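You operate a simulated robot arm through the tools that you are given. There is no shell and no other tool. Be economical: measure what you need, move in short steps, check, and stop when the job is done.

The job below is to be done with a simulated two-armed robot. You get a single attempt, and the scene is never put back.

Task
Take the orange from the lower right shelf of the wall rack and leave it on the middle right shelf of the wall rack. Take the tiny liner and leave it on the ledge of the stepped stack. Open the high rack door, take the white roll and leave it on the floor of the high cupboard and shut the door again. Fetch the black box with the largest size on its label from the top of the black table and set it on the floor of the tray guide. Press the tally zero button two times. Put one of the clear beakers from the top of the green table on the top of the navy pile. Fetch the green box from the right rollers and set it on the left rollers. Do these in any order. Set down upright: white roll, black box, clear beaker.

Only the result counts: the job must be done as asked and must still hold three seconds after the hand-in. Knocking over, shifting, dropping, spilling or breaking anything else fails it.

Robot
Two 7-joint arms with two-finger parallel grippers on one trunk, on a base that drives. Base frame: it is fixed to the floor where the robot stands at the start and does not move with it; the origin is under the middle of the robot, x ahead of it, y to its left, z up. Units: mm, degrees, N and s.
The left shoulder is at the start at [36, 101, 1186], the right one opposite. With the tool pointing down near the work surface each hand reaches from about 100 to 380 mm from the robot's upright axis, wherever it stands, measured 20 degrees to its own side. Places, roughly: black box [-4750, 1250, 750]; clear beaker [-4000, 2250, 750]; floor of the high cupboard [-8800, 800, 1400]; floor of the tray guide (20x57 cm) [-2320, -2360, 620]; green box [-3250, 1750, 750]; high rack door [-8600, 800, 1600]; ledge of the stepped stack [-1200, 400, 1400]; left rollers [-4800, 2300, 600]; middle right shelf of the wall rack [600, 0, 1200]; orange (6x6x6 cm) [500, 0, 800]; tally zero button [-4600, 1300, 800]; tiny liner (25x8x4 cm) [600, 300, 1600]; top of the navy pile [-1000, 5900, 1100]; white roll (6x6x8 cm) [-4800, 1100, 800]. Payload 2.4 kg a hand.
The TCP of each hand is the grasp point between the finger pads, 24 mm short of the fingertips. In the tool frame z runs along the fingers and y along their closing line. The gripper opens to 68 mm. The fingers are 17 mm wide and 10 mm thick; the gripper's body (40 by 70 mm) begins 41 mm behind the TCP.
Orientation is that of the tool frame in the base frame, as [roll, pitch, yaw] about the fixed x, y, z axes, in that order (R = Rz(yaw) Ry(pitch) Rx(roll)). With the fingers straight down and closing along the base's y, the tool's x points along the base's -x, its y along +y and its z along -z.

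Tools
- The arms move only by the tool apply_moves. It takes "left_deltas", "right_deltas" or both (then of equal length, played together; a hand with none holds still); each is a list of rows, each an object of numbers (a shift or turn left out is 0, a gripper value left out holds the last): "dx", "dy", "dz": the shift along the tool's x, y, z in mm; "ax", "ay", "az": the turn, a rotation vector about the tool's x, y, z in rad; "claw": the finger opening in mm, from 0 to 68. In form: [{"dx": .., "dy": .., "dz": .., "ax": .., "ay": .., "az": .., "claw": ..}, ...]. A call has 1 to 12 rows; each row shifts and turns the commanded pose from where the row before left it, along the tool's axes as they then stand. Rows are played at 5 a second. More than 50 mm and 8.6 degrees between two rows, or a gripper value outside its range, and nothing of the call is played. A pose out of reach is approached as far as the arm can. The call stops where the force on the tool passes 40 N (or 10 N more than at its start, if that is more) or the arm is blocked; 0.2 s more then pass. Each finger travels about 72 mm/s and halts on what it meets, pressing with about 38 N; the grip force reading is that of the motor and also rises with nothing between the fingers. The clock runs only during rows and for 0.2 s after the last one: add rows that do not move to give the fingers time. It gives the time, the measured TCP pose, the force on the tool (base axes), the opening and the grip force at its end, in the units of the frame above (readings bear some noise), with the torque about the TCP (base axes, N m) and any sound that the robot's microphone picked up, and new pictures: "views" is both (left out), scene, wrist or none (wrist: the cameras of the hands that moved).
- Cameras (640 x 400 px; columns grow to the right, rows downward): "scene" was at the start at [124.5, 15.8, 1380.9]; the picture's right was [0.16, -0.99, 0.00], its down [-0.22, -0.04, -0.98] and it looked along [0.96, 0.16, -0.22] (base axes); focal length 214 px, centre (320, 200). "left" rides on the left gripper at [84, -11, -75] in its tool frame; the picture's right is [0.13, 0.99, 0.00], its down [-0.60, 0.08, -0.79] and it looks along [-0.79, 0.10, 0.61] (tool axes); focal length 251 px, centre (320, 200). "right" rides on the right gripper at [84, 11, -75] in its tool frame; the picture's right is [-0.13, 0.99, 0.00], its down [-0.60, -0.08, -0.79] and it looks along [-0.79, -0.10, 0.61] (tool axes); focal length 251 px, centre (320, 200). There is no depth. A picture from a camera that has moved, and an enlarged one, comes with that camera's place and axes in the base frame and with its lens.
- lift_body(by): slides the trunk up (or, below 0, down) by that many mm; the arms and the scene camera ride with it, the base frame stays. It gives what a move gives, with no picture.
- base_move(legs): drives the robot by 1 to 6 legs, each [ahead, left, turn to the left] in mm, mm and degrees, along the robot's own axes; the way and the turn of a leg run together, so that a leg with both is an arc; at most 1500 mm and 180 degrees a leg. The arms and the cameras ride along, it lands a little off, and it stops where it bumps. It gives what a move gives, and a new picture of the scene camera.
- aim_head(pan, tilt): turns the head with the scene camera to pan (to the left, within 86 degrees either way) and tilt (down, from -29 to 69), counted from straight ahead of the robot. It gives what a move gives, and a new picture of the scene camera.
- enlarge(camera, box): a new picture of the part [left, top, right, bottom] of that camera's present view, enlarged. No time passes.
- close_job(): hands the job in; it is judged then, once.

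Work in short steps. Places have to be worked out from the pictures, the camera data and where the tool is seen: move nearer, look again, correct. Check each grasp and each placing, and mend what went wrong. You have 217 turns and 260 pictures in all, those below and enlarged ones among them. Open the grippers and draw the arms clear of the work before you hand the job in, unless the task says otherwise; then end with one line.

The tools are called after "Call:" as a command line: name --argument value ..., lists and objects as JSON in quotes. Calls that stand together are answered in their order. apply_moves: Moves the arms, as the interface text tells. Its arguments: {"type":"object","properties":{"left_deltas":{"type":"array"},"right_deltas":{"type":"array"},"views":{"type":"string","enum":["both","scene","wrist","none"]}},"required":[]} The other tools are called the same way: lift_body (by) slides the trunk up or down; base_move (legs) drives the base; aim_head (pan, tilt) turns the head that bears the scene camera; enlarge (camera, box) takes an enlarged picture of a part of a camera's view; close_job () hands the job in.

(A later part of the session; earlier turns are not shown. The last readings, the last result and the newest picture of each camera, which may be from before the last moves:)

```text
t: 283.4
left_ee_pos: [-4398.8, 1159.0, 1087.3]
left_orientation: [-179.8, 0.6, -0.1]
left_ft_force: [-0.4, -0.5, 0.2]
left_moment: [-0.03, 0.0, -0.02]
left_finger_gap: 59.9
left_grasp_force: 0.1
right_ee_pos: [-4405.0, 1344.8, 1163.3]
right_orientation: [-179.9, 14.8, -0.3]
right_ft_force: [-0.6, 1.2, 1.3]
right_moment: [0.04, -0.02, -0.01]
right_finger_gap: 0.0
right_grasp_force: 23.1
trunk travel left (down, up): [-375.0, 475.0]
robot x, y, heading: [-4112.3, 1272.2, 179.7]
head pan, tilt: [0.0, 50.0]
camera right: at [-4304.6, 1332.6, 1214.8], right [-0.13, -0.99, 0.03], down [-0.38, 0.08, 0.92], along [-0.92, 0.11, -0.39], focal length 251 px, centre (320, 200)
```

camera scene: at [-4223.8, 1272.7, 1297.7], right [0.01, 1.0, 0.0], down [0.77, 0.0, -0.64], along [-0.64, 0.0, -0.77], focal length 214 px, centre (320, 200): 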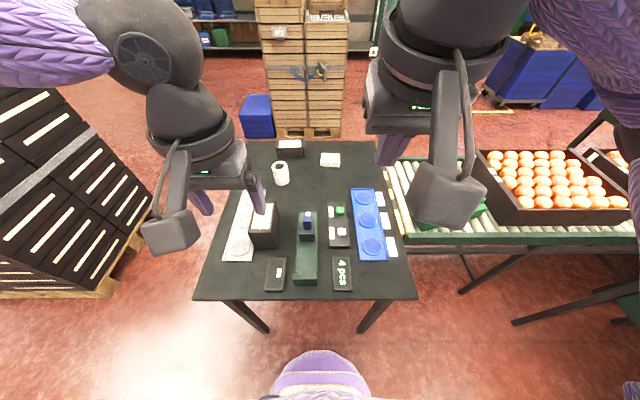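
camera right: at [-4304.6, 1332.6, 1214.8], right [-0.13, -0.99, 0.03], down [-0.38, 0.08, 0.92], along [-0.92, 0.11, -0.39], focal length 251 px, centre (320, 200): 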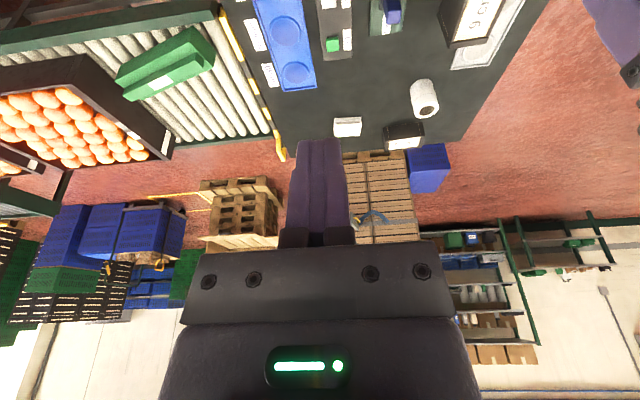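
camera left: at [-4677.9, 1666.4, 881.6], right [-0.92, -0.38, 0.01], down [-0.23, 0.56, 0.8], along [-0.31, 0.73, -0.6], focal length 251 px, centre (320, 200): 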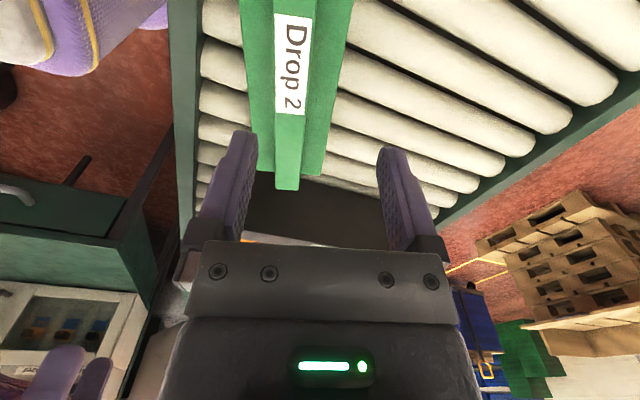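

Button top triangulates to z≈748, at (−4558, 1338). I raise the left hand, lower the trunk 230, and extend the right hand to hover over the button.

Call:
apply_moves --left_deltas '[{"dz": -45}, {"dz": -45}, {"dz": -40}, {}]' --right_deltas '[{"dx": -40, "dz": 10.5}, {"dx": -40, "dz": 10.5}, {"dx": -40, "dz": 10.5}, {"dx": -15, "dy": 5, "dz": 4}]' --views "none"

Call:
lift_body --by -260

Call:
apply_moves --right_deltas '[{}]' --views "both"

```text
t: 284.4
left_ee_pos: [-4396.1, 1159.2, 1218.5]
left_orientation: [-179.7, 0.6, -0.2]
left_ft_force: [0.8, 0.1, 0.0]
left_moment: [-0.02, -0.05, 0.0]
left_finger_gap: 59.8
left_grasp_force: 0.0
right_ee_pos: [-4544.3, 1339.5, 1166.5]
right_orientation: [-179.9, 14.9, -0.4]
right_ft_force: [0.9, 0.9, -0.1]
right_moment: [0.02, 0.03, 0.01]
right_finger_gap: 0.0
right_grasp_force: 23.1
trunk travel left (down, up): [-375.0, 475.0]
robot x, y, heading: [-4111.0, 1276.9, 179.9]
head pan, tilt: [0.0, 50.0]
```

```text
t: 287.0
left_ee_pos: [-4396.9, 1159.0, 959.7]
left_orientation: [-179.8, 0.6, -0.1]
left_ft_force: [-0.2, -0.2, 0.0]
left_moment: [-0.03, -0.01, 0.0]
left_finger_gap: 59.9
left_grasp_force: 0.1
right_ee_pos: [-4545.3, 1339.7, 902.3]
right_orientation: [180.0, 14.8, -0.2]
right_ft_force: [-0.7, 0.2, 0.2]
right_moment: [0.0, 0.0, -0.03]
right_finger_gap: 0.0
right_grasp_force: 23.9
trunk travel left (down, up): [-115.0, 735.0]
robot x, y, heading: [-4110.7, 1271.0, 179.7]
head pan, tilt: [0.0, 50.0]
```

```text
t: 287.4
left_ee_pos: [-4396.8, 1157.5, 957.6]
left_orientation: [-179.7, 0.6, -0.1]
left_ft_force: [-0.7, 1.0, -0.9]
left_moment: [0.02, -0.03, 0.02]
left_finger_gap: 59.9
left_grasp_force: 0.0
right_ee_pos: [-4542.4, 1339.7, 904.0]
right_orientation: [-179.9, 14.8, -0.3]
right_ft_force: [-0.1, -0.1, 0.1]
right_moment: [-0.03, 0.02, 0.0]
right_finger_gap: 0.2
right_grasp_force: 23.5
trunk travel left (down, up): [-115.0, 735.0]
robot x, y, heading: [-4111.1, 1270.2, 180.0]
head pan, tilt: [0.0, 50.0]
camera scene: at [-4285.4, 1273.0, 1033.1], right [0.01, 1.0, 0.0], down [0.77, 0.0, -0.64], along [-0.64, 0.0, -0.77], focal length 214 px, centre (320, 200)
camera right: at [-4444.1, 1328.4, 955.0], right [-0.13, -0.99, 0.03], down [-0.38, 0.08, 0.92], along [-0.92, 0.11, -0.39], focal length 251 px, centre (320, 200)
```

scene: 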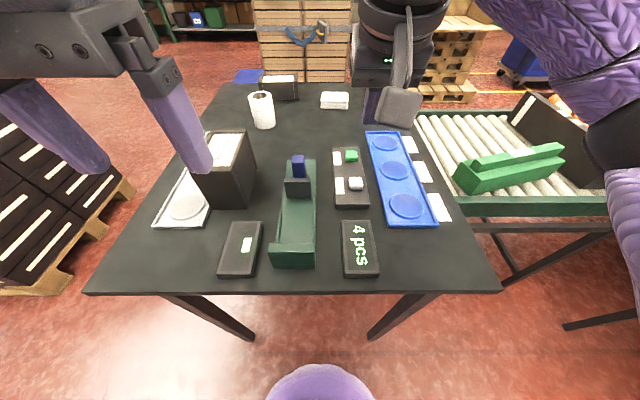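
right: 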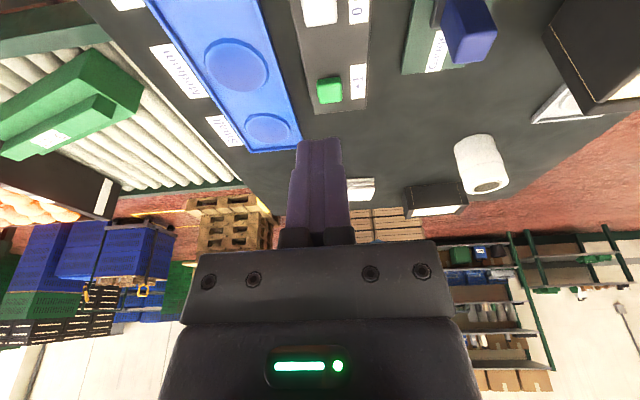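

Button top ≈(−4561, 1337, 751). I bring the fingertip to ~10 mm above it and check.

Call:
apply_moves --right_deltas '[{"dx": -12, "dy": 2.7, "dz": 3}, {"dx": 10, "dz": 38}, {"dx": 10, "dz": 38}, {"dx": 8.5, "dz": 33}, {}]' --views "both"

```text
t: 288.6
left_ee_pos: [-4396.4, 1158.4, 958.1]
left_orientation: [-179.8, 0.6, -0.1]
left_ft_force: [0.1, 0.1, -0.5]
left_moment: [-0.01, -0.01, 0.04]
left_finger_gap: 60.0
left_grasp_force: 0.0
right_ee_pos: [-4557.5, 1332.7, 790.8]
right_orientation: [180.0, 14.8, -0.4]
right_ft_force: [-0.5, -0.1, 0.5]
right_moment: [-0.01, 0.04, 0.0]
right_finger_gap: 0.0
right_grasp_force: 23.3
trunk travel left (down, up): [-115.0, 735.0]
robot x, y, heading: [-4113.1, 1274.6, 179.7]
head pan, tilt: [0.0, 50.0]
camera scene: at [-4285.4, 1273.0, 1033.2], right [0.01, 1.0, 0.0], down [0.77, 0.0, -0.64], along [-0.64, 0.0, -0.77], focal length 214 px, centre (320, 200)
camera right: at [-4455.9, 1322.2, 842.5], right [-0.13, -0.99, 0.03], down [-0.38, 0.08, 0.92], along [-0.92, 0.11, -0.39], focal length 251 px, centre (320, 200)
```

scene: 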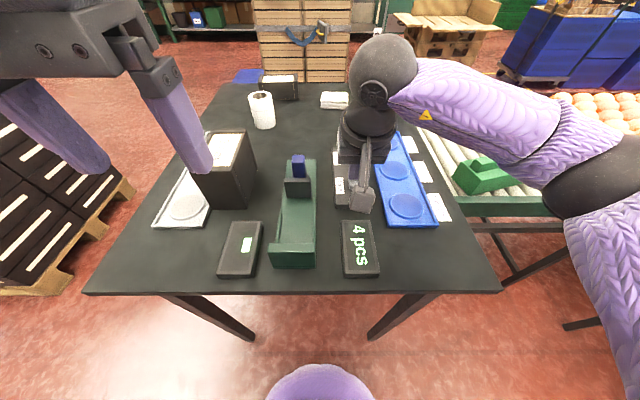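
right: 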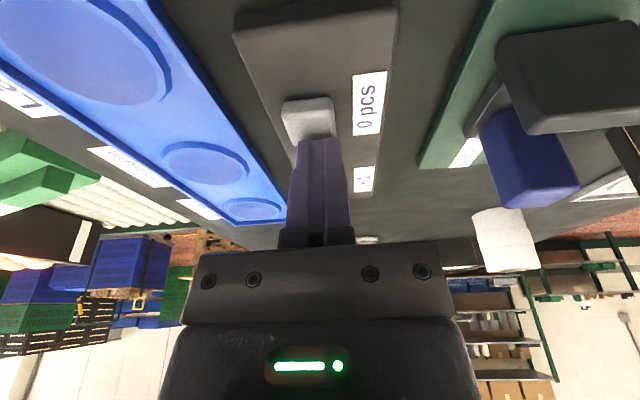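

Tip is 6 mm off the button centre; I correct, then press down until resistance and release, watching the readings.

Call:
apply_moves --right_deltas '[{"dx": 5, "dy": -6, "dz": -1}, {"dx": 2.6, "dz": 9.7}, {"dx": 1, "dz": 3.9}, {"dx": 0.5, "dz": 1.9}, {}]' --views "wrist"

```text
t: 289.6
left_ee_pos: [-4392.8, 1158.2, 960.0]
left_orientation: [-179.9, 0.8, -0.2]
left_ft_force: [-1.5, -0.2, 0.0]
left_moment: [0.08, -0.09, -0.02]
left_finger_gap: 60.0
left_grasp_force: 0.0
right_ee_pos: [-4550.4, 1341.4, 782.1]
right_orientation: [179.7, 16.0, -0.3]
right_ft_force: [30.3, 9.3, 114.6]
right_moment: [0.34, -0.67, -0.2]
right_finger_gap: 0.2
right_grasp_force: 23.1
trunk travel left (down, up): [-115.0, 735.0]
robot x, y, heading: [-4110.2, 1270.3, 179.5]
head pan, tilt: [0.0, 50.0]
heard: click
stopped in row 4 (right hand): the force on the tool passed its limit at 42 N (the readings are from after the stop); the commanded pose is now the measured one
camera right: at [-4450.1, 1330.8, 832.9], right [-0.13, -0.99, 0.04], down [-0.36, 0.09, 0.93], along [-0.92, 0.1, -0.37], focal length 251 px, centre (320, 200)
```

right: 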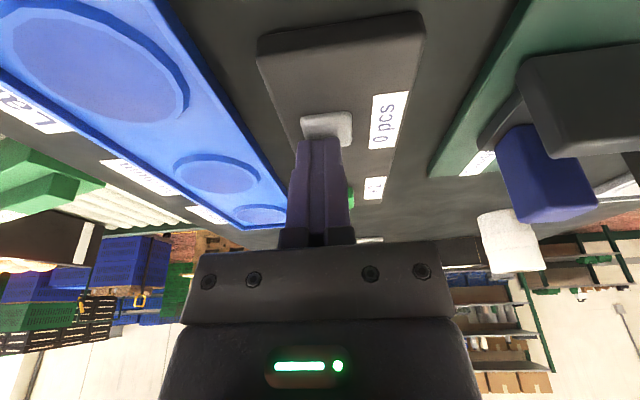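

A click: pressed once. I lift 10 mm to release.

Call:
apply_moves --right_deltas '[{"dx": -1, "dz": -3.9}, {"dx": -1.6, "dz": -6}, {}, {}]' --views "scene"

Call:
enlarge --camera "scene" --box '[310, 200, 400, 290]'

```text
t: 290.6
left_ee_pos: [-4395.4, 1159.8, 956.8]
left_orientation: [-179.8, 0.6, -0.1]
left_ft_force: [1.0, -0.5, 0.2]
left_moment: [-0.02, 0.03, 0.02]
left_finger_gap: 59.9
left_grasp_force: 0.1
right_ee_pos: [-4553.4, 1343.1, 787.5]
right_orientation: [179.7, 15.2, -0.3]
right_ft_force: [1.9, 0.5, 2.7]
right_moment: [0.0, 0.01, 0.0]
right_finger_gap: 0.0
right_grasp_force: 23.5
trunk travel left (down, up): [-115.0, 735.0]
robot x, y, heading: [-4113.0, 1269.3, 179.6]
head pan, tilt: [0.0, 50.0]
camera scene: at [-4285.3, 1272.8, 1033.1], right [0.0, 1.0, 0.0], down [0.77, 0.0, -0.64], along [-0.64, 0.0, -0.77], focal length 214 px, centre (320, 200)
```

scene: 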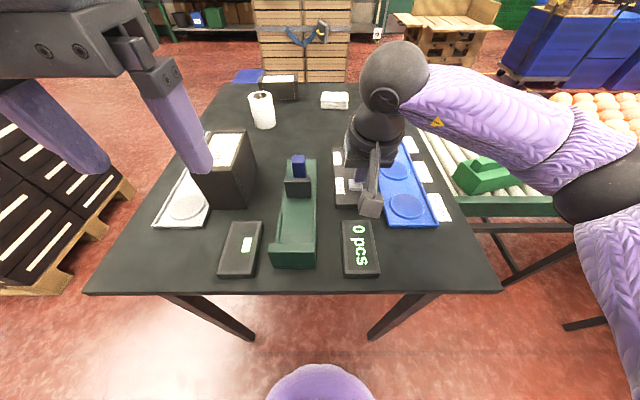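

```text
4.44 times, centred on (355, 245) of scene
camera zoom: at [-4285.3, 1272.8, 1033.1], right [0.0, 1.0, 0.0], down [0.77, 0.0, -0.64], along [-0.64, 0.0, -0.77], focal length 953 px, centre (164, 0)
```

zoom: 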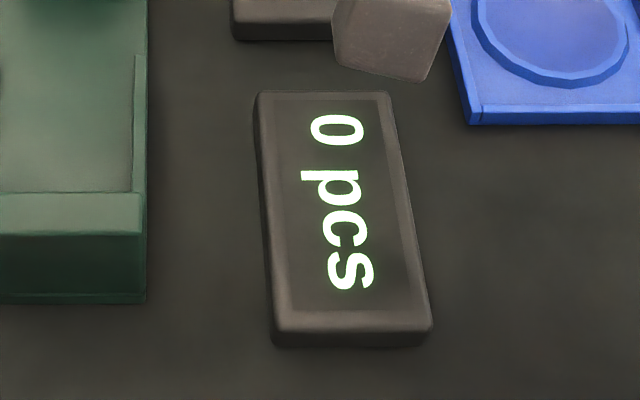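

Display shows 0 pcs after one press. I lift fully clear, then press the second time more gently.

Call:
apply_moves --right_deltas '[{"dx": -2.6, "dz": -9.7}, {}, {}]' --views "none"

Call:
apply_moves --right_deltas '[{"dx": 1.6, "dz": 5.8}, {"dx": 0.8, "dz": 2.9}, {"dx": 0.5, "dz": 1.4}, {"dx": 0.3, "dz": 1}, {"dx": 0.3, "dz": 1}, {"dx": 0.3, "dz": 1}, {"dx": 0.3, "dz": 1}]' --views "none"

```text
t: 291.4
left_ee_pos: [-4397.0, 1159.4, 958.7]
left_orientation: [-179.8, 0.6, 0.0]
left_ft_force: [0.3, -1.0, 0.1]
left_moment: [-0.02, -0.01, -0.02]
left_finger_gap: 60.0
left_grasp_force: 0.1
right_ee_pos: [-4552.7, 1342.9, 797.4]
right_orientation: [179.8, 15.3, -0.2]
right_ft_force: [0.1, -0.2, 0.3]
right_moment: [0.01, -0.03, 0.02]
right_finger_gap: 0.0
right_grasp_force: 23.4
trunk travel left (down, up): [-115.0, 735.0]
robot x, y, heading: [-4110.6, 1272.8, 179.8]
head pan, tilt: [0.0, 50.0]
```

```text
t: 293.0
left_ee_pos: [-4396.4, 1158.6, 959.1]
left_orientation: [-179.8, 0.6, 0.0]
left_ft_force: [0.0, -0.2, 0.3]
left_moment: [0.01, -0.05, 0.01]
left_finger_gap: 60.2
left_grasp_force: 0.2
right_ee_pos: [-4553.3, 1341.5, 784.3]
right_orientation: [179.7, 15.3, -0.3]
right_ft_force: [-1.6, -0.6, 10.5]
right_moment: [0.0, -0.03, 0.02]
right_finger_gap: 0.2
right_grasp_force: 23.3
trunk travel left (down, up): [-115.0, 735.0]
robot x, y, heading: [-4105.7, 1272.9, 180.0]
head pan, tilt: [0.0, 50.0]
heard: click
```

Second click heard: exactly two presses. I lift the right hand away, and look at the 9 cm box closely for the left hand.

Call:
apply_moves --right_deltas '[{"dx": -2, "dz": -8}, {"dx": -10, "dz": -38}, {"dx": -10, "dz": -38}, {"dx": -10, "dz": -38}, {"dx": 40, "dz": -10}, {"dx": 40, "dz": -10}, {"dx": 40, "dz": -10}]' --views "none"

Call:
enlarge --camera "scene" --box '[140, 80, 320, 240]'

```text
t: 294.6
left_ee_pos: [-4397.2, 1159.5, 958.6]
left_orientation: [-179.9, 0.5, 0.0]
left_ft_force: [0.2, -0.8, 0.9]
left_moment: [-0.01, 0.01, 0.0]
left_finger_gap: 60.0
left_grasp_force: 0.0
right_ee_pos: [-4426.9, 1345.1, 904.5]
right_orientation: [179.8, 15.1, -0.3]
right_ft_force: [-0.1, -0.4, 0.4]
right_moment: [0.0, 0.01, 0.02]
right_finger_gap: 0.0
right_grasp_force: 23.7
trunk travel left (down, up): [-115.0, 735.0]
robot x, y, heading: [-4112.0, 1276.0, 179.8]
head pan, tilt: [0.0, 50.0]
```

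```text
2.50 times, centred on (230, 160) of scene
camera zoom: at [-4285.5, 1272.8, 1033.1], right [0.0, 1.0, 0.0], down [0.77, 0.0, -0.64], along [-0.64, 0.0, -0.77], focal length 536 px, centre (545, 300)
```

zoom: 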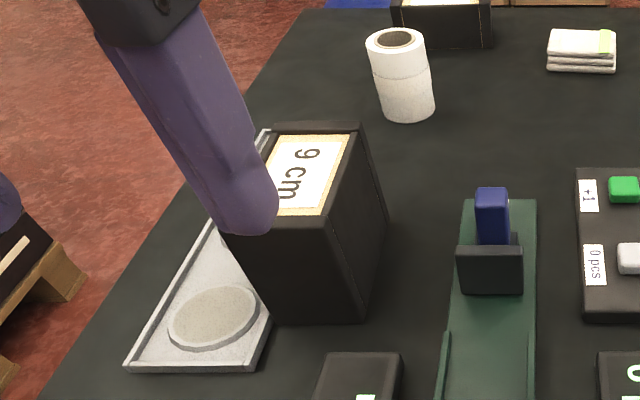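

The 9 cm box is ≈67×107×90 with its narrow side along y, centre ≈(−4588,1103), top z≈807. I move the left hand over for a wrist view with the gripper fully open.

Call:
apply_moves --left_deltas '[{"dx": -30, "dy": 28, "claw": 68}, {"dx": -30, "dy": 28}, {}]' --views "wrist"

```text
t: 295.4
left_ee_pos: [-4456.5, 1104.7, 955.3]
left_orientation: [-179.8, 0.5, 0.0]
left_ft_force: [1.1, -0.3, 0.2]
left_moment: [-0.01, 0.03, -0.03]
left_finger_gap: 68.0
left_grasp_force: 0.1
right_ee_pos: [-4426.9, 1344.1, 904.6]
right_orientation: [179.8, 15.2, -0.3]
right_ft_force: [1.0, 0.0, -0.3]
right_moment: [-0.01, -0.02, -0.05]
right_finger_gap: 0.0
right_grasp_force: 23.4
trunk travel left (down, up): [-115.0, 735.0]
robot x, y, heading: [-4113.7, 1272.5, 179.6]
head pan, tilt: [0.0, 50.0]
camera left: at [-4374.0, 1114.4, 1029.2], right [0.13, -0.99, -0.01], down [-0.6, -0.08, 0.8], along [-0.79, -0.1, -0.6], focal length 251 px, centre (320, 200)
```

left: 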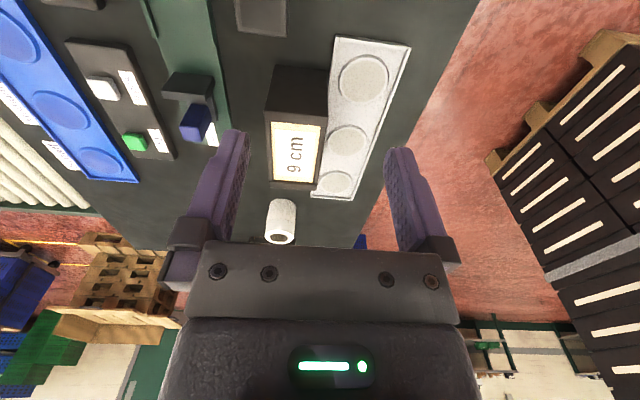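

I tilt the left hand 25° and bring it to just above the box to check the fit.

Call:
apply_moves --left_deltas '[{"ay": -0.145}, {"ay": -0.145}, {"ay": -0.145}, {"dx": -40, "dy": -12, "dz": 16}, {"dx": -10, "dz": 24}, {"dz": 25}, {}]' --views "wrist"

```text
t: 297.0
left_ee_pos: [-4530.1, 1113.5, 920.2]
left_orientation: [-179.8, 25.5, 0.0]
left_ft_force: [0.0, 0.7, 0.7]
left_moment: [0.0, 0.0, 0.02]
left_finger_gap: 67.6
left_grasp_force: 0.1
right_ee_pos: [-4427.7, 1344.0, 904.3]
right_orientation: [179.7, 15.2, -0.2]
right_ft_force: [-0.5, -0.1, -0.4]
right_moment: [0.01, -0.02, 0.0]
right_finger_gap: 0.2
right_grasp_force: 24.2
trunk travel left (down, up): [-115.0, 735.0]
robot x, y, heading: [-4112.7, 1269.9, 179.7]
head pan, tilt: [0.0, 50.0]
camera left: at [-4423.3, 1124.6, 950.8], right [0.12, -0.99, -0.06], down [-0.2, -0.08, 0.98], along [-0.97, -0.1, -0.21], focal length 251 px, centre (320, 200)
```

left: 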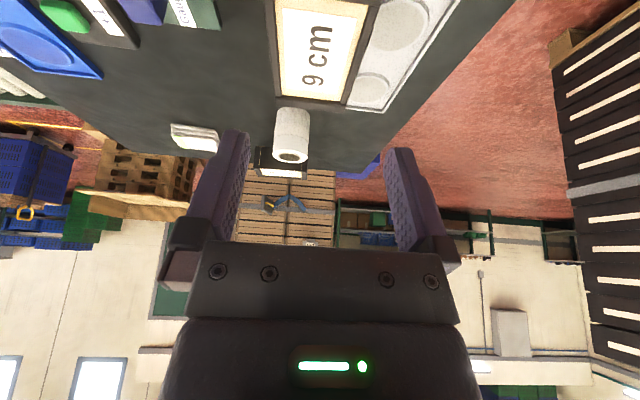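

Call:
enlarge --camera "left" --box '[240, 0, 400, 120]'

```text
3.33 times, centred on (320, 60) of left
camera zoom: at [-4423.3, 1124.6, 950.8], right [0.12, -0.99, -0.06], down [-0.2, -0.08, 0.98], along [-0.97, -0.1, -0.21], focal length 838 px, centre (320, 667)
```

zoom: 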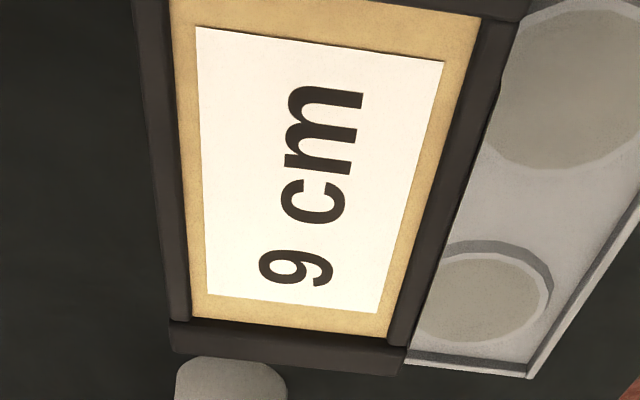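

The box walls run along x, body ≈62–65 mm wide centred at y≈1119. I align to y=1119 and descend to just above its top.

Call:
apply_moves --left_deltas '[{"dy": -5.7, "dx": -12, "dz": 20}, {"dz": 30}, {"dz": 27}, {}]' --views "wrist"

```text
t: 298.0
left_ee_pos: [-4572.3, 1120.8, 856.5]
left_orientation: [-179.8, 25.5, 0.0]
left_ft_force: [0.1, -0.6, 0.5]
left_moment: [-0.02, 0.01, 0.02]
left_finger_gap: 68.0
left_grasp_force: 0.0
right_ee_pos: [-4427.2, 1344.7, 904.6]
right_orientation: [179.8, 15.1, -0.3]
right_ft_force: [1.3, 1.1, -0.1]
right_moment: [0.02, 0.0, 0.04]
right_finger_gap: 0.0
right_grasp_force: 23.4
trunk travel left (down, up): [-115.0, 735.0]
robot x, y, heading: [-4110.8, 1269.6, 179.6]
head pan, tilt: [0.0, 50.0]
camera left: at [-4466.6, 1132.3, 887.0], right [0.12, -0.99, -0.06], down [-0.2, -0.08, 0.98], along [-0.97, -0.1, -0.21], focal length 251 px, centre (320, 200)
```

left: 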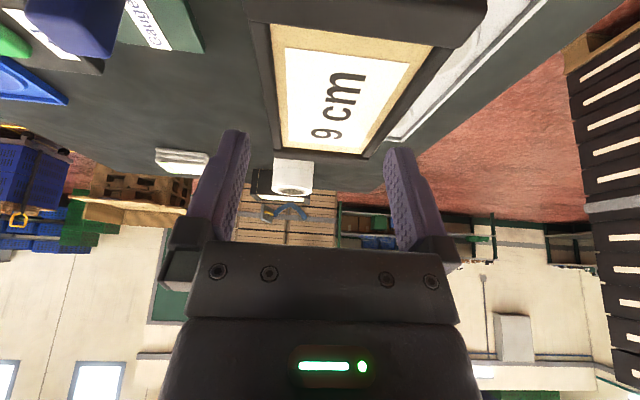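

Call:
enlarge --camera "left" --box '[240, 0, 440, 170]'

```text
2.35 times, centred on (340, 85) of left
camera zoom: at [-4466.6, 1132.3, 887.0], right [0.12, -0.99, -0.06], down [-0.2, -0.08, 0.98], along [-0.97, -0.1, -0.21], focal length 592 px, centre (273, 471)
```

zoom: 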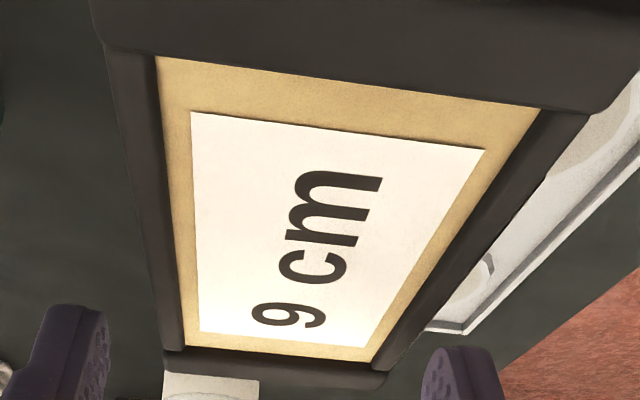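

Proper triangulation: top z≈826, body ≈60 mm wide, centre (−4565, 1119). That fits. I descend to grip depth and close.

Call:
apply_moves --left_deltas '[{"dx": 10, "dy": 1.8, "dz": 16}, {"dx": 10, "dz": 16}, {"dx": 9, "dz": 16}, {}, {"claw": 40}, {"claw": 40}, {"claw": 40}]' --views "wrist"

```text
t: 299.6
left_ee_pos: [-4569.5, 1118.7, 801.4]
left_orientation: [-179.9, 25.8, 0.1]
left_ft_force: [-6.3, -4.2, 20.5]
left_moment: [-0.79, -0.01, 0.04]
left_finger_gap: 60.1
left_grasp_force: 37.9
right_ee_pos: [-4426.1, 1344.1, 904.2]
right_orientation: [179.9, 15.3, -0.3]
right_ft_force: [0.3, -0.4, -0.4]
right_moment: [-0.03, 0.01, -0.01]
right_finger_gap: 0.0
right_grasp_force: 23.5
trunk travel left (down, up): [-115.0, 735.0]
robot x, y, heading: [-4111.1, 1269.9, 179.9]
head pan, tilt: [0.0, 50.0]
camera left: at [-4463.6, 1129.7, 831.9], right [0.12, -0.99, -0.06], down [-0.2, -0.08, 0.98], along [-0.97, -0.1, -0.21], focal length 251 px, centre (320, 200)
```

left: 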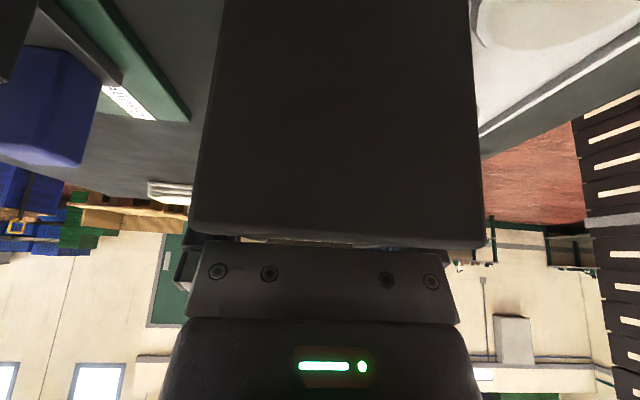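

Gripped at 60.1 mm (gripper body just touching the cap). Lift straight up and check.

Call:
apply_moves --left_deltas '[{"dx": -1.3, "dz": -2.7}, {"dx": -4.3, "dz": -9}, {"dx": -12.9, "dz": -27}, {"dx": -17.2, "dz": -36}, {}]' --views "both"

```text
t: 300.8
left_ee_pos: [-4570.4, 1117.8, 882.9]
left_orientation: [-179.8, 25.5, 0.0]
left_ft_force: [0.3, 0.2, -2.7]
left_moment: [0.0, 0.01, 0.03]
left_finger_gap: 59.8
left_grasp_force: 37.9
right_ee_pos: [-4427.9, 1344.2, 905.2]
right_orientation: [179.8, 15.2, -0.3]
right_ft_force: [-0.3, 0.3, 0.8]
right_moment: [0.01, -0.01, 0.02]
right_finger_gap: 0.1
right_grasp_force: 23.9
trunk travel left (down, up): [-115.0, 735.0]
robot x, y, heading: [-4111.1, 1277.3, 179.4]
head pan, tilt: [0.0, 50.0]
camera scene: at [-4285.5, 1272.8, 1033.1], right [0.0, 1.0, 0.0], down [0.77, 0.0, -0.64], along [-0.64, 0.0, -0.77], focal length 214 px, centre (320, 200)
camera left: at [-4464.1, 1129.0, 914.7], right [0.12, -0.99, -0.06], down [-0.2, -0.08, 0.98], along [-0.97, -0.1, -0.21], focal length 251 px, centre (320, 200)
```

scene: 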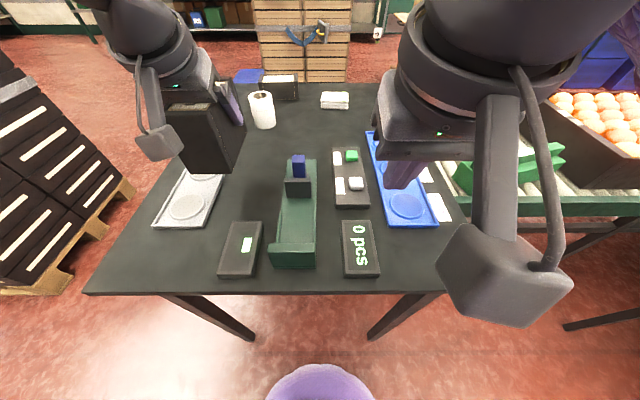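
left: 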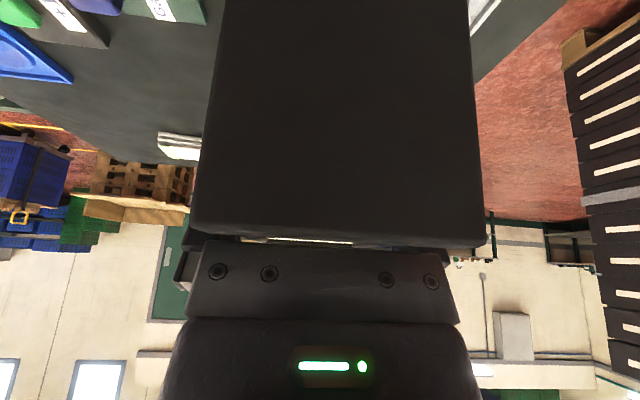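

The 9 cm box is held. I raise and retract it, open the right hand, back away, and go round to the table's left side for the white roll.

Call:
apply_moves --left_deltas '[{"dx": -17, "dz": -36}, {"dx": -17, "dz": -36}, {"dx": -17, "dz": -36}, {"dx": -14, "dz": -27}, {"dx": 43, "dz": -20}, {"dx": 43, "dz": -20}, {"dx": 43, "dz": -20}, {"dx": 43, "dz": -20}]' --right_deltas '[{"dz": -40}, {"dz": -40, "claw": 68}, {"ay": -0.145}, {}, {}, {}, {}, {}]' --views "none"

Call:
lift_body --by 150

Call:
base_move --legs '[[-110, 0, 0], [0, 680, 0], [630, 0, 0], [0, 0, -90]]'

Call:
aim_head --pan 0 --tilt 45

```text
t: 301.4
left_ee_pos: [-4570.1, 1118.3, 960.4]
left_orientation: [-179.8, 25.4, 0.1]
left_ft_force: [-0.6, 0.1, -2.4]
left_moment: [-0.02, -0.02, -0.01]
left_finger_gap: 59.7
left_grasp_force: 37.6
right_ee_pos: [-4409.9, 1347.2, 976.0]
right_orientation: [-179.2, 15.8, -0.6]
right_ft_force: [-15.5, 7.4, -24.6]
right_moment: [-0.16, 1.81, 0.68]
right_finger_gap: 58.4
right_grasp_force: 0.1
trunk travel left (down, up): [-115.0, 735.0]
robot x, y, heading: [-4111.1, 1275.8, 179.4]
head pan, tilt: [0.0, 50.0]
stopped in row 3 (right hand): the force on the tool passed its limit at 129 N (the readings are from after the stop); the commanded pose is now the measured one
```

```text
t: 303.2
left_ee_pos: [-4570.7, 1117.9, 1109.7]
left_orientation: [-179.7, 25.5, 0.2]
left_ft_force: [-0.3, -0.5, -2.8]
left_moment: [-0.01, 0.01, 0.01]
left_finger_gap: 59.5
left_grasp_force: 37.8
right_ee_pos: [-4410.1, 1346.1, 1126.6]
right_orientation: [-179.4, 15.9, -0.6]
right_ft_force: [-0.1, 0.8, 0.7]
right_moment: [0.0, 0.0, 0.02]
right_finger_gap: 67.8
right_grasp_force: 0.1
trunk travel left (down, up): [-265.0, 585.0]
robot x, y, heading: [-4111.3, 1272.8, 179.8]
head pan, tilt: [0.0, 50.0]
```

```text
t: 314.7
left_ee_pos: [-4768.1, 1082.2, 1111.3]
left_orientation: [-179.7, 25.6, -92.8]
left_ft_force: [0.1, 0.2, -3.3]
left_moment: [0.04, 0.02, 0.0]
left_finger_gap: 59.6
left_grasp_force: 37.6
right_ee_pos: [-4548.7, 908.9, 1125.9]
right_orientation: [-179.4, 15.9, -93.3]
right_ft_force: [-0.6, 1.2, 0.2]
right_moment: [0.01, -0.01, 0.03]
right_finger_gap: 68.1
right_grasp_force: 0.0
trunk travel left (down, up): [-265.0, 585.0]
robot x, y, heading: [-4639.5, 613.1, 87.2]
head pan, tilt: [0.0, 50.0]
camera scene: at [-4630.4, 749.3, 1186.5], right [1.0, -0.05, 0.0], down [-0.04, -0.77, -0.64], along [0.04, 0.64, -0.77], focal length 214 px, centre (320, 200)
```

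scene: 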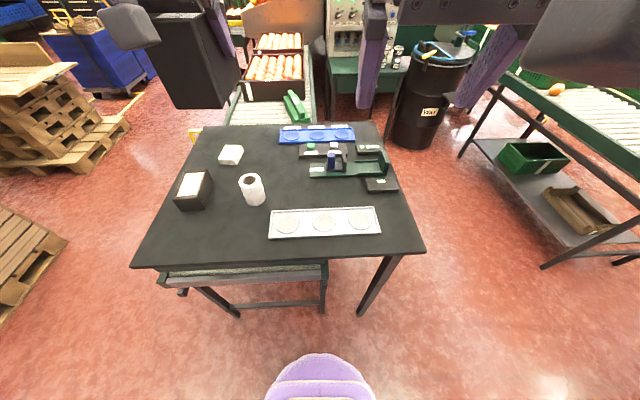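

```text
t: 315.4
left_ee_pos: [-4768.1, 1082.3, 1110.5]
left_orientation: [-179.7, 25.5, -92.7]
left_ft_force: [0.5, 0.0, -2.1]
left_moment: [0.01, 0.0, 0.02]
left_finger_gap: 60.0
left_grasp_force: 38.5
right_ee_pos: [-4548.9, 909.5, 1126.8]
right_orientation: [-179.5, 16.0, -93.4]
right_ft_force: [-0.4, 0.1, 0.1]
right_moment: [0.05, 0.02, 0.02]
right_finger_gap: 67.9
right_grasp_force: 0.1
trunk travel left (down, up): [-265.0, 585.0]
robot x, y, heading: [-4638.5, 613.7, 86.9]
head pan, tilt: [0.0, 45.0]
camera scene: at [-4630.2, 753.6, 1193.4], right [1.0, -0.05, 0.0], down [-0.04, -0.71, -0.71], along [0.04, 0.71, -0.71], focal length 214 px, centre (320, 200)
```

scene: 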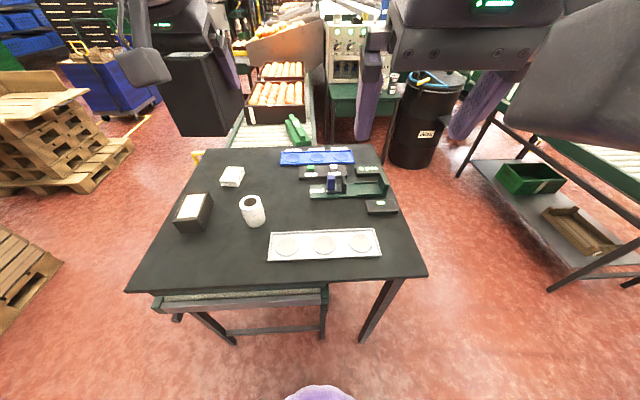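

Right hand had brushed my own head, so I avoid raising it there. I now retract the left hand with its box (up, outward, back) before approaching the roll.

Call:
apply_moves --left_deltas '[{"dx": -18.7, "dz": -39}, {"dx": -18.7, "dz": -39}, {"dx": -18.7, "dz": -39}, {"dy": 45}, {"dy": 45}, {"dx": 40.6, "dz": -19.3}, {"dx": 40.6, "dz": -19.3}, {"dx": 40.6, "dz": -19.3}, {"dx": 40.6, "dz": -19.3}]' --views "none"

Call:
base_move --legs '[[0, 0, 3], [0, 225, 0], [95, 0, 0]]'

```text
t: 317.4
left_ee_pos: [-4898.5, 890.9, 1168.7]
left_orientation: [-179.7, 25.5, -92.9]
left_ft_force: [0.4, 0.7, -2.7]
left_moment: [0.04, -0.01, 0.03]
left_finger_gap: 59.7
left_grasp_force: 38.1
left hand out of reach, approached as far as the arm can: row 1, 2, 3
right_ee_pos: [-4547.9, 908.3, 1126.9]
right_orientation: [-179.4, 15.9, -93.4]
right_ft_force: [-0.5, -0.1, -0.4]
right_moment: [-0.01, 0.01, 0.01]
right_finger_gap: 68.1
right_grasp_force: 0.1
trunk travel left (down, up): [-265.0, 585.0]
robot x, y, heading: [-4638.7, 613.7, 87.0]
head pan, tilt: [0.0, 45.0]
```

```text
t: 320.2
left_ee_pos: [-5142.0, 969.8, 1171.2]
left_orientation: [-179.7, 25.5, -89.6]
left_ft_force: [-0.1, 0.3, -3.1]
left_moment: [0.03, -0.01, -0.02]
left_finger_gap: 60.0
left_grasp_force: 38.3
right_ee_pos: [-4792.7, 1006.6, 1126.2]
right_orientation: [-179.5, 15.9, -90.2]
right_ft_force: [-0.1, 0.7, -0.3]
right_moment: [0.02, -0.01, 0.01]
right_finger_gap: 68.2
right_grasp_force: 0.1
trunk travel left (down, up): [-265.0, 585.0]
robot x, y, heading: [-4864.3, 708.6, 89.7]
head pan, tilt: [0.0, 45.0]
camera scene: at [-4865.1, 846.5, 1193.4], right [1.0, 0.0, 0.0], down [0.0, -0.71, -0.71], along [0.0, 0.71, -0.71], focal length 214 px, centre (320, 200)
```

scene: 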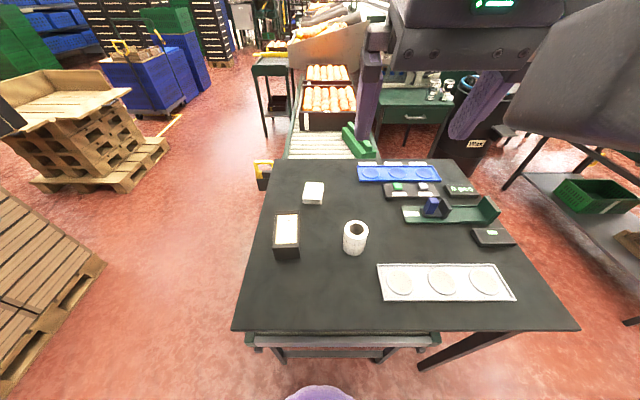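

Left hand is clear of the table. The roll is at ≈(−4784, 1131), z 737–817. I extend the right hand over it and lower the trunk 240.

Call:
apply_moves --right_deltas '[{"dx": -35, "dy": -4, "dz": 10}, {"dx": -30, "dy": -4, "dz": 9}, {}]' --views "none"

Call:
lift_body --by -220

Call:
apply_moves --right_deltas '[{}]' --views "both"

```text
t: 321.0
left_ee_pos: [-5141.8, 969.1, 1171.3]
left_orientation: [-179.7, 25.6, -89.6]
left_ft_force: [-0.3, 0.3, -2.4]
left_moment: [0.02, 0.0, 0.0]
left_finger_gap: 59.8
left_grasp_force: 38.0
right_ee_pos: [-4785.0, 1074.4, 1125.1]
right_orientation: [-179.4, 15.9, -90.2]
right_ft_force: [-0.7, -0.2, 0.2]
right_moment: [-0.01, 0.01, 0.03]
right_finger_gap: 67.9
right_grasp_force: 0.1
trunk travel left (down, up): [-265.0, 585.0]
robot x, y, heading: [-4867.8, 710.6, 89.9]
head pan, tilt: [0.0, 45.0]
```

```text
t: 323.4
left_ee_pos: [-5142.0, 968.8, 950.8]
left_orientation: [-179.6, 25.6, -89.5]
left_ft_force: [-0.2, -0.5, -3.0]
left_moment: [-0.01, 0.03, -0.01]
left_finger_gap: 59.7
left_grasp_force: 38.1
right_ee_pos: [-4782.8, 1073.7, 906.0]
right_orientation: [-179.5, 15.9, -90.3]
right_ft_force: [-0.2, -0.7, -0.2]
right_moment: [0.01, 0.04, 0.02]
right_finger_gap: 68.0
right_grasp_force: 0.1
trunk travel left (down, up): [-45.0, 805.0]
robot x, y, heading: [-4864.2, 706.3, 89.9]
head pan, tilt: [0.0, 45.0]
```

```text
t: 323.8
left_ee_pos: [-5142.0, 968.3, 950.5]
left_orientation: [-179.7, 25.6, -89.6]
left_ft_force: [-0.1, 0.1, -2.9]
left_moment: [0.02, -0.03, 0.01]
left_finger_gap: 59.8
left_grasp_force: 38.0
right_ee_pos: [-4783.5, 1073.5, 905.8]
right_orientation: [-179.4, 15.9, -90.2]
right_ft_force: [0.2, -0.2, 0.1]
right_moment: [-0.01, 0.01, 0.01]
right_finger_gap: 68.0
right_grasp_force: 0.1
trunk travel left (down, up): [-45.0, 805.0]
robot x, y, heading: [-4863.7, 707.9, 90.2]
head pan, tilt: [0.0, 45.0]
camera scene: at [-4865.1, 911.9, 967.2], right [1.0, 0.0, 0.0], down [0.0, -0.71, -0.71], along [0.0, 0.71, -0.71], focal length 214 px, centre (320, 200)
camera right: at [-4795.6, 972.3, 955.5], right [-0.99, 0.13, 0.03], down [0.07, 0.36, 0.93], along [0.11, 0.92, -0.37], focal length 251 px, centre (320, 200)
```

scene: 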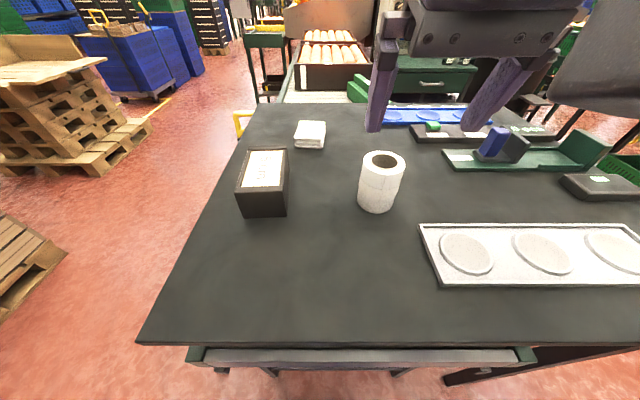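
right: 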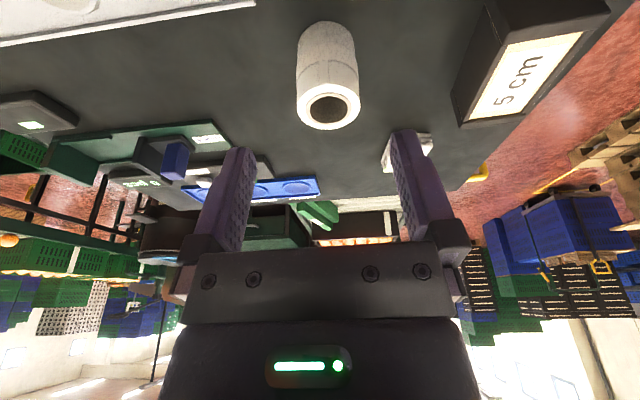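

Roll centre triangulates to (−4787, 1126), top 818. I move over it, then straight down to mid-height and close.

Call:
apply_moves --right_deltas '[{"dx": -20, "dy": 2, "dz": 29}, {"dx": -18, "dy": 1.5, "dz": 29}, {}]' --views "wrist"

```text
t: 324.6
left_ee_pos: [-5141.0, 969.2, 951.0]
left_orientation: [-179.8, 25.6, -89.6]
left_ft_force: [0.0, 0.0, -2.7]
left_moment: [0.03, -0.03, -0.01]
left_finger_gap: 59.8
left_grasp_force: 38.1
right_ee_pos: [-4785.3, 1126.0, 857.7]
right_orientation: [-179.5, 15.9, -90.2]
right_ft_force: [-1.0, 0.9, -0.6]
right_moment: [-0.01, 0.0, 0.01]
right_finger_gap: 68.0
right_grasp_force: 0.1
trunk travel left (down, up): [-45.0, 805.0]
robot x, y, heading: [-4866.1, 706.3, 90.3]
head pan, tilt: [0.0, 45.0]
camera right: at [-4796.5, 1024.8, 908.4], right [-0.99, 0.13, 0.03], down [0.07, 0.36, 0.93], along [0.11, 0.92, -0.37], focal length 251 px, centre (320, 200)
```

right: 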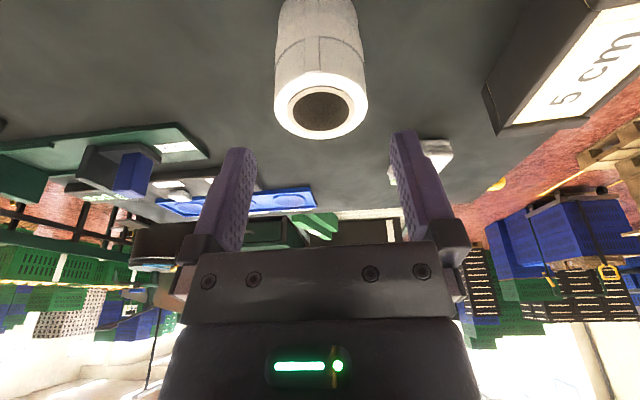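

Aligned. Straight down 73 mm and close.

Call:
apply_moves --right_deltas '[{"dx": 7, "dy": 1, "dz": 23}, {"dx": 7, "dz": 24}, {"dx": 6, "dz": 23}, {}, {"claw": 35}, {"claw": 35}, {"claw": 35}, {"claw": 35}]' --views "wrist"

```text
t: 326.4
left_ee_pos: [-5141.2, 969.7, 950.1]
left_orientation: [-179.7, 25.6, -89.6]
left_ft_force: [0.1, 0.0, -2.5]
left_moment: [0.02, -0.02, 0.0]
left_finger_gap: 59.8
left_grasp_force: 37.4
right_ee_pos: [-4786.4, 1127.0, 786.0]
right_orientation: [-179.4, 15.9, -90.3]
right_ft_force: [0.3, -0.7, -0.8]
right_moment: [-0.03, 0.02, -0.02]
right_finger_gap: 50.6
right_grasp_force: 38.1
trunk travel left (down, up): [-45.0, 805.0]
robot x, y, heading: [-4862.5, 707.0, 90.1]
head pan, tilt: [0.0, 45.0]
camera right: at [-4798.4, 1025.5, 836.2], right [-0.99, 0.13, 0.03], down [0.07, 0.36, 0.93], along [0.11, 0.92, -0.37], focal length 251 px, centre (320, 200)
```

right: 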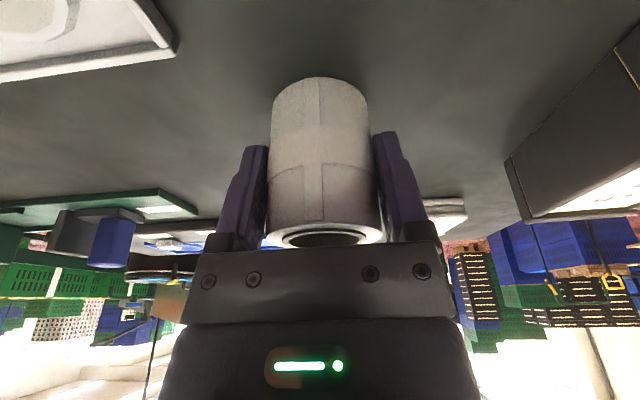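

Gripped (50.6 mm). Lift and check.

Call:
apply_moves --right_deltas '[{"dx": -3, "dz": -10}, {"dx": -10, "dz": -35}, {"dx": -10, "dz": -35}, {}]' --views "wrist"

Call:
lift_body --by 230

```text
t: 327.4
left_ee_pos: [-5141.8, 969.9, 949.6]
left_orientation: [-179.8, 25.6, -89.6]
left_ft_force: [-0.7, 0.2, -2.9]
left_moment: [-0.01, 0.01, 0.01]
left_finger_gap: 60.0
left_grasp_force: 38.0
right_ee_pos: [-4789.9, 1125.3, 870.5]
right_orientation: [-179.4, 15.9, -90.2]
right_ft_force: [-0.9, -0.8, -0.1]
right_moment: [0.0, 0.0, -0.01]
right_finger_gap: 50.5
right_grasp_force: 38.4
trunk travel left (down, up): [-45.0, 805.0]
robot x, y, heading: [-4864.3, 707.3, 90.1]
head pan, tilt: [0.0, 45.0]
camera right: at [-4801.6, 1024.1, 919.8], right [-0.99, 0.13, 0.03], down [0.07, 0.36, 0.93], along [0.11, 0.92, -0.37], focal length 251 px, centre (320, 200)
```

right: 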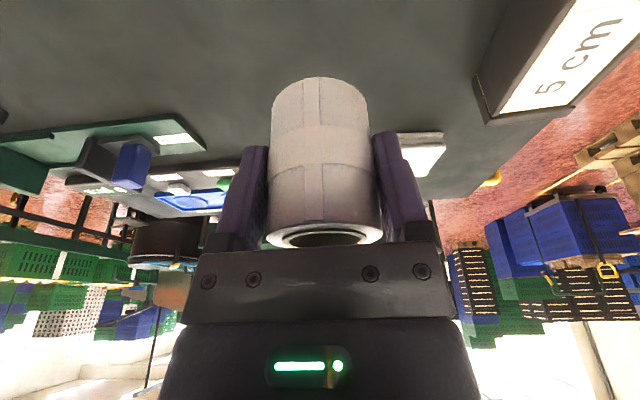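

```text
t: 329.8
left_ee_pos: [-5140.4, 968.7, 1179.6]
left_orientation: [-179.8, 25.4, -89.6]
left_ft_force: [0.3, 0.8, -2.5]
left_moment: [0.02, -0.02, -0.02]
left_finger_gap: 59.7
left_grasp_force: 38.3
right_ee_pos: [-4787.8, 1127.4, 1100.8]
right_orientation: [-179.4, 15.9, -90.2]
right_ft_force: [-0.2, -0.1, -0.8]
right_moment: [-0.02, 0.0, -0.02]
right_finger_gap: 50.6
right_grasp_force: 38.1
trunk travel left (down, up): [-275.0, 575.0]
robot x, y, heading: [-4865.8, 709.7, 90.1]
head pan, tilt: [0.0, 45.0]
```

Both items held. I drive to the tray guide at (−2320, −2360): out to the corridor, south, turn to face −y, then strafe along.

Call:
base_move --legs '[[0, -855, 0], [-1500, 0, 0], [-585, 0, 0], [0, 0, -180], [0, 1500, 0], [0, 150, 0]]'

```text
t: 359.5
left_ee_pos: [-2148.9, -1730.3, 1180.1]
left_orientation: [-179.8, 25.6, 86.5]
left_ft_force: [-0.3, 0.0, -2.6]
left_moment: [0.04, 0.01, 0.02]
left_finger_gap: 59.5
left_grasp_force: 38.4
right_ee_pos: [-2511.2, -1866.0, 1101.5]
right_orientation: [-179.4, 15.9, 86.0]
right_ft_force: [0.7, -0.4, -0.7]
right_moment: [-0.05, -0.03, -0.02]
right_finger_gap: 50.4
right_grasp_force: 38.5
trunk travel left (down, up): [-275.0, 575.0]
robot x, y, heading: [-2403.9, -1450.7, -93.5]
head pan, tilt: [0.0, 45.0]
camera scene: at [-2413.7, -1587.0, 1203.6], right [-1.0, 0.06, 0.0], down [0.05, 0.71, -0.71], along [-0.05, -0.71, -0.71], focal length 214 px, centre (320, 200)
```

scene: 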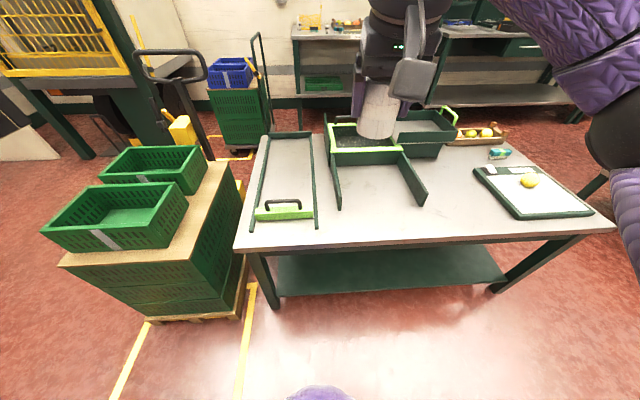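

Call:
enlarge --camera "scene" --box '[230, 110, 440, 250]'

```text
2.86 times, centred on (335, 180) of scene
camera zoom: at [-2413.7, -1587.0, 1203.6], right [-1.0, 0.06, 0.0], down [0.05, 0.71, -0.71], along [-0.05, -0.71, -0.71], focal length 613 px, centre (277, 257)
```

zoom: 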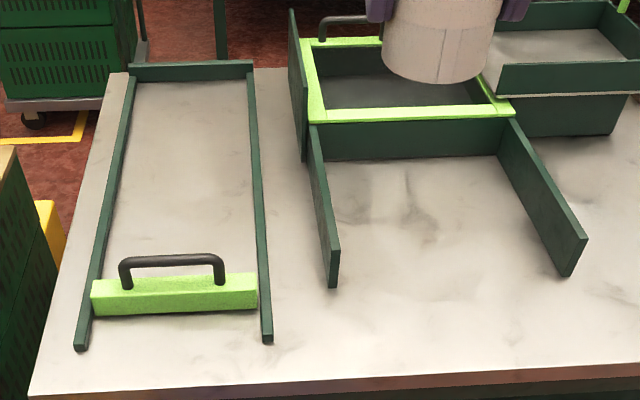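

The left frame is the tray guide: inner x −2430…−2225, its light-green pusher bar at y≈−2085. I'll set the box just behind the bar at ≈(−2327, −2195). I bring the left hand inward/down and approach the table.

Call:
apply_moves --left_deltas '[{"dx": 12.9, "dy": -30, "dz": 27}, {"dx": 12.9, "dy": -30, "dz": 27}, {"dx": 12.9, "dy": -30, "dz": 27}, {"dx": 12.9, "dy": -30, "dz": 27}, {"dx": -36, "dz": 17}, {"dx": -36, "dz": 17}, {}]' --views "none"

Call:
base_move --legs '[[0, 0, 3.5], [0, -75, 0], [270, 0, 0]]'

```text
t: 361.1
left_ee_pos: [-2272.3, -1803.3, 1058.1]
left_orientation: [-179.8, 25.5, 86.6]
left_ft_force: [-0.9, -0.6, -2.8]
left_moment: [0.0, 0.0, -0.03]
left_finger_gap: 59.7
left_grasp_force: 38.1
right_ee_pos: [-2511.6, -1864.7, 1101.4]
right_orientation: [-179.4, 15.9, 86.1]
right_ft_force: [-0.3, -0.5, 0.0]
right_moment: [0.01, 0.01, 0.03]
right_finger_gap: 50.3
right_grasp_force: 37.8
trunk travel left (down, up): [-275.0, 575.0]
robot x, y, heading: [-2406.8, -1451.7, -93.7]
head pan, tilt: [0.0, 45.0]
```

```text
t: 364.1
left_ee_pos: [-2332.0, -2065.2, 1059.6]
left_orientation: [-179.8, 25.5, 89.5]
left_ft_force: [0.5, -0.2, -2.3]
left_moment: [-0.01, 0.0, 0.0]
left_finger_gap: 60.0
left_grasp_force: 38.4
right_ee_pos: [-2567.9, -2140.8, 1100.0]
right_orientation: [-179.3, 16.0, 88.9]
right_ft_force: [0.2, 0.2, -0.7]
right_moment: [-0.01, 0.01, -0.02]
right_finger_gap: 50.4
right_grasp_force: 38.0
trunk travel left (down, up): [-275.0, 575.0]
robot x, y, heading: [-2486.0, -1721.1, -90.8]
head pan, tilt: [0.0, 45.0]
camera scene: at [-2485.0, -1857.7, 1203.6], right [-1.0, 0.01, 0.0], down [0.01, 0.71, -0.71], along [-0.01, -0.71, -0.71], focal length 214 px, centre (320, 200)
```

scene: 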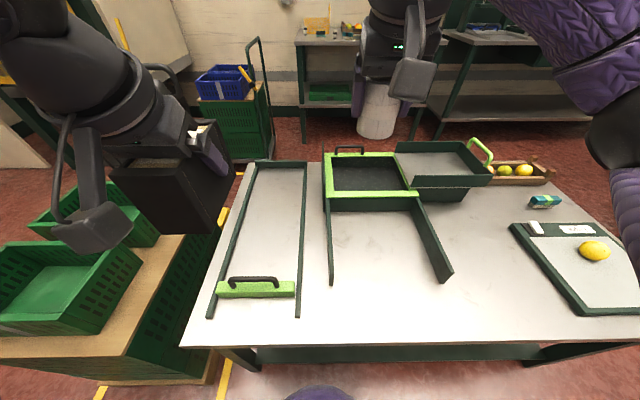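

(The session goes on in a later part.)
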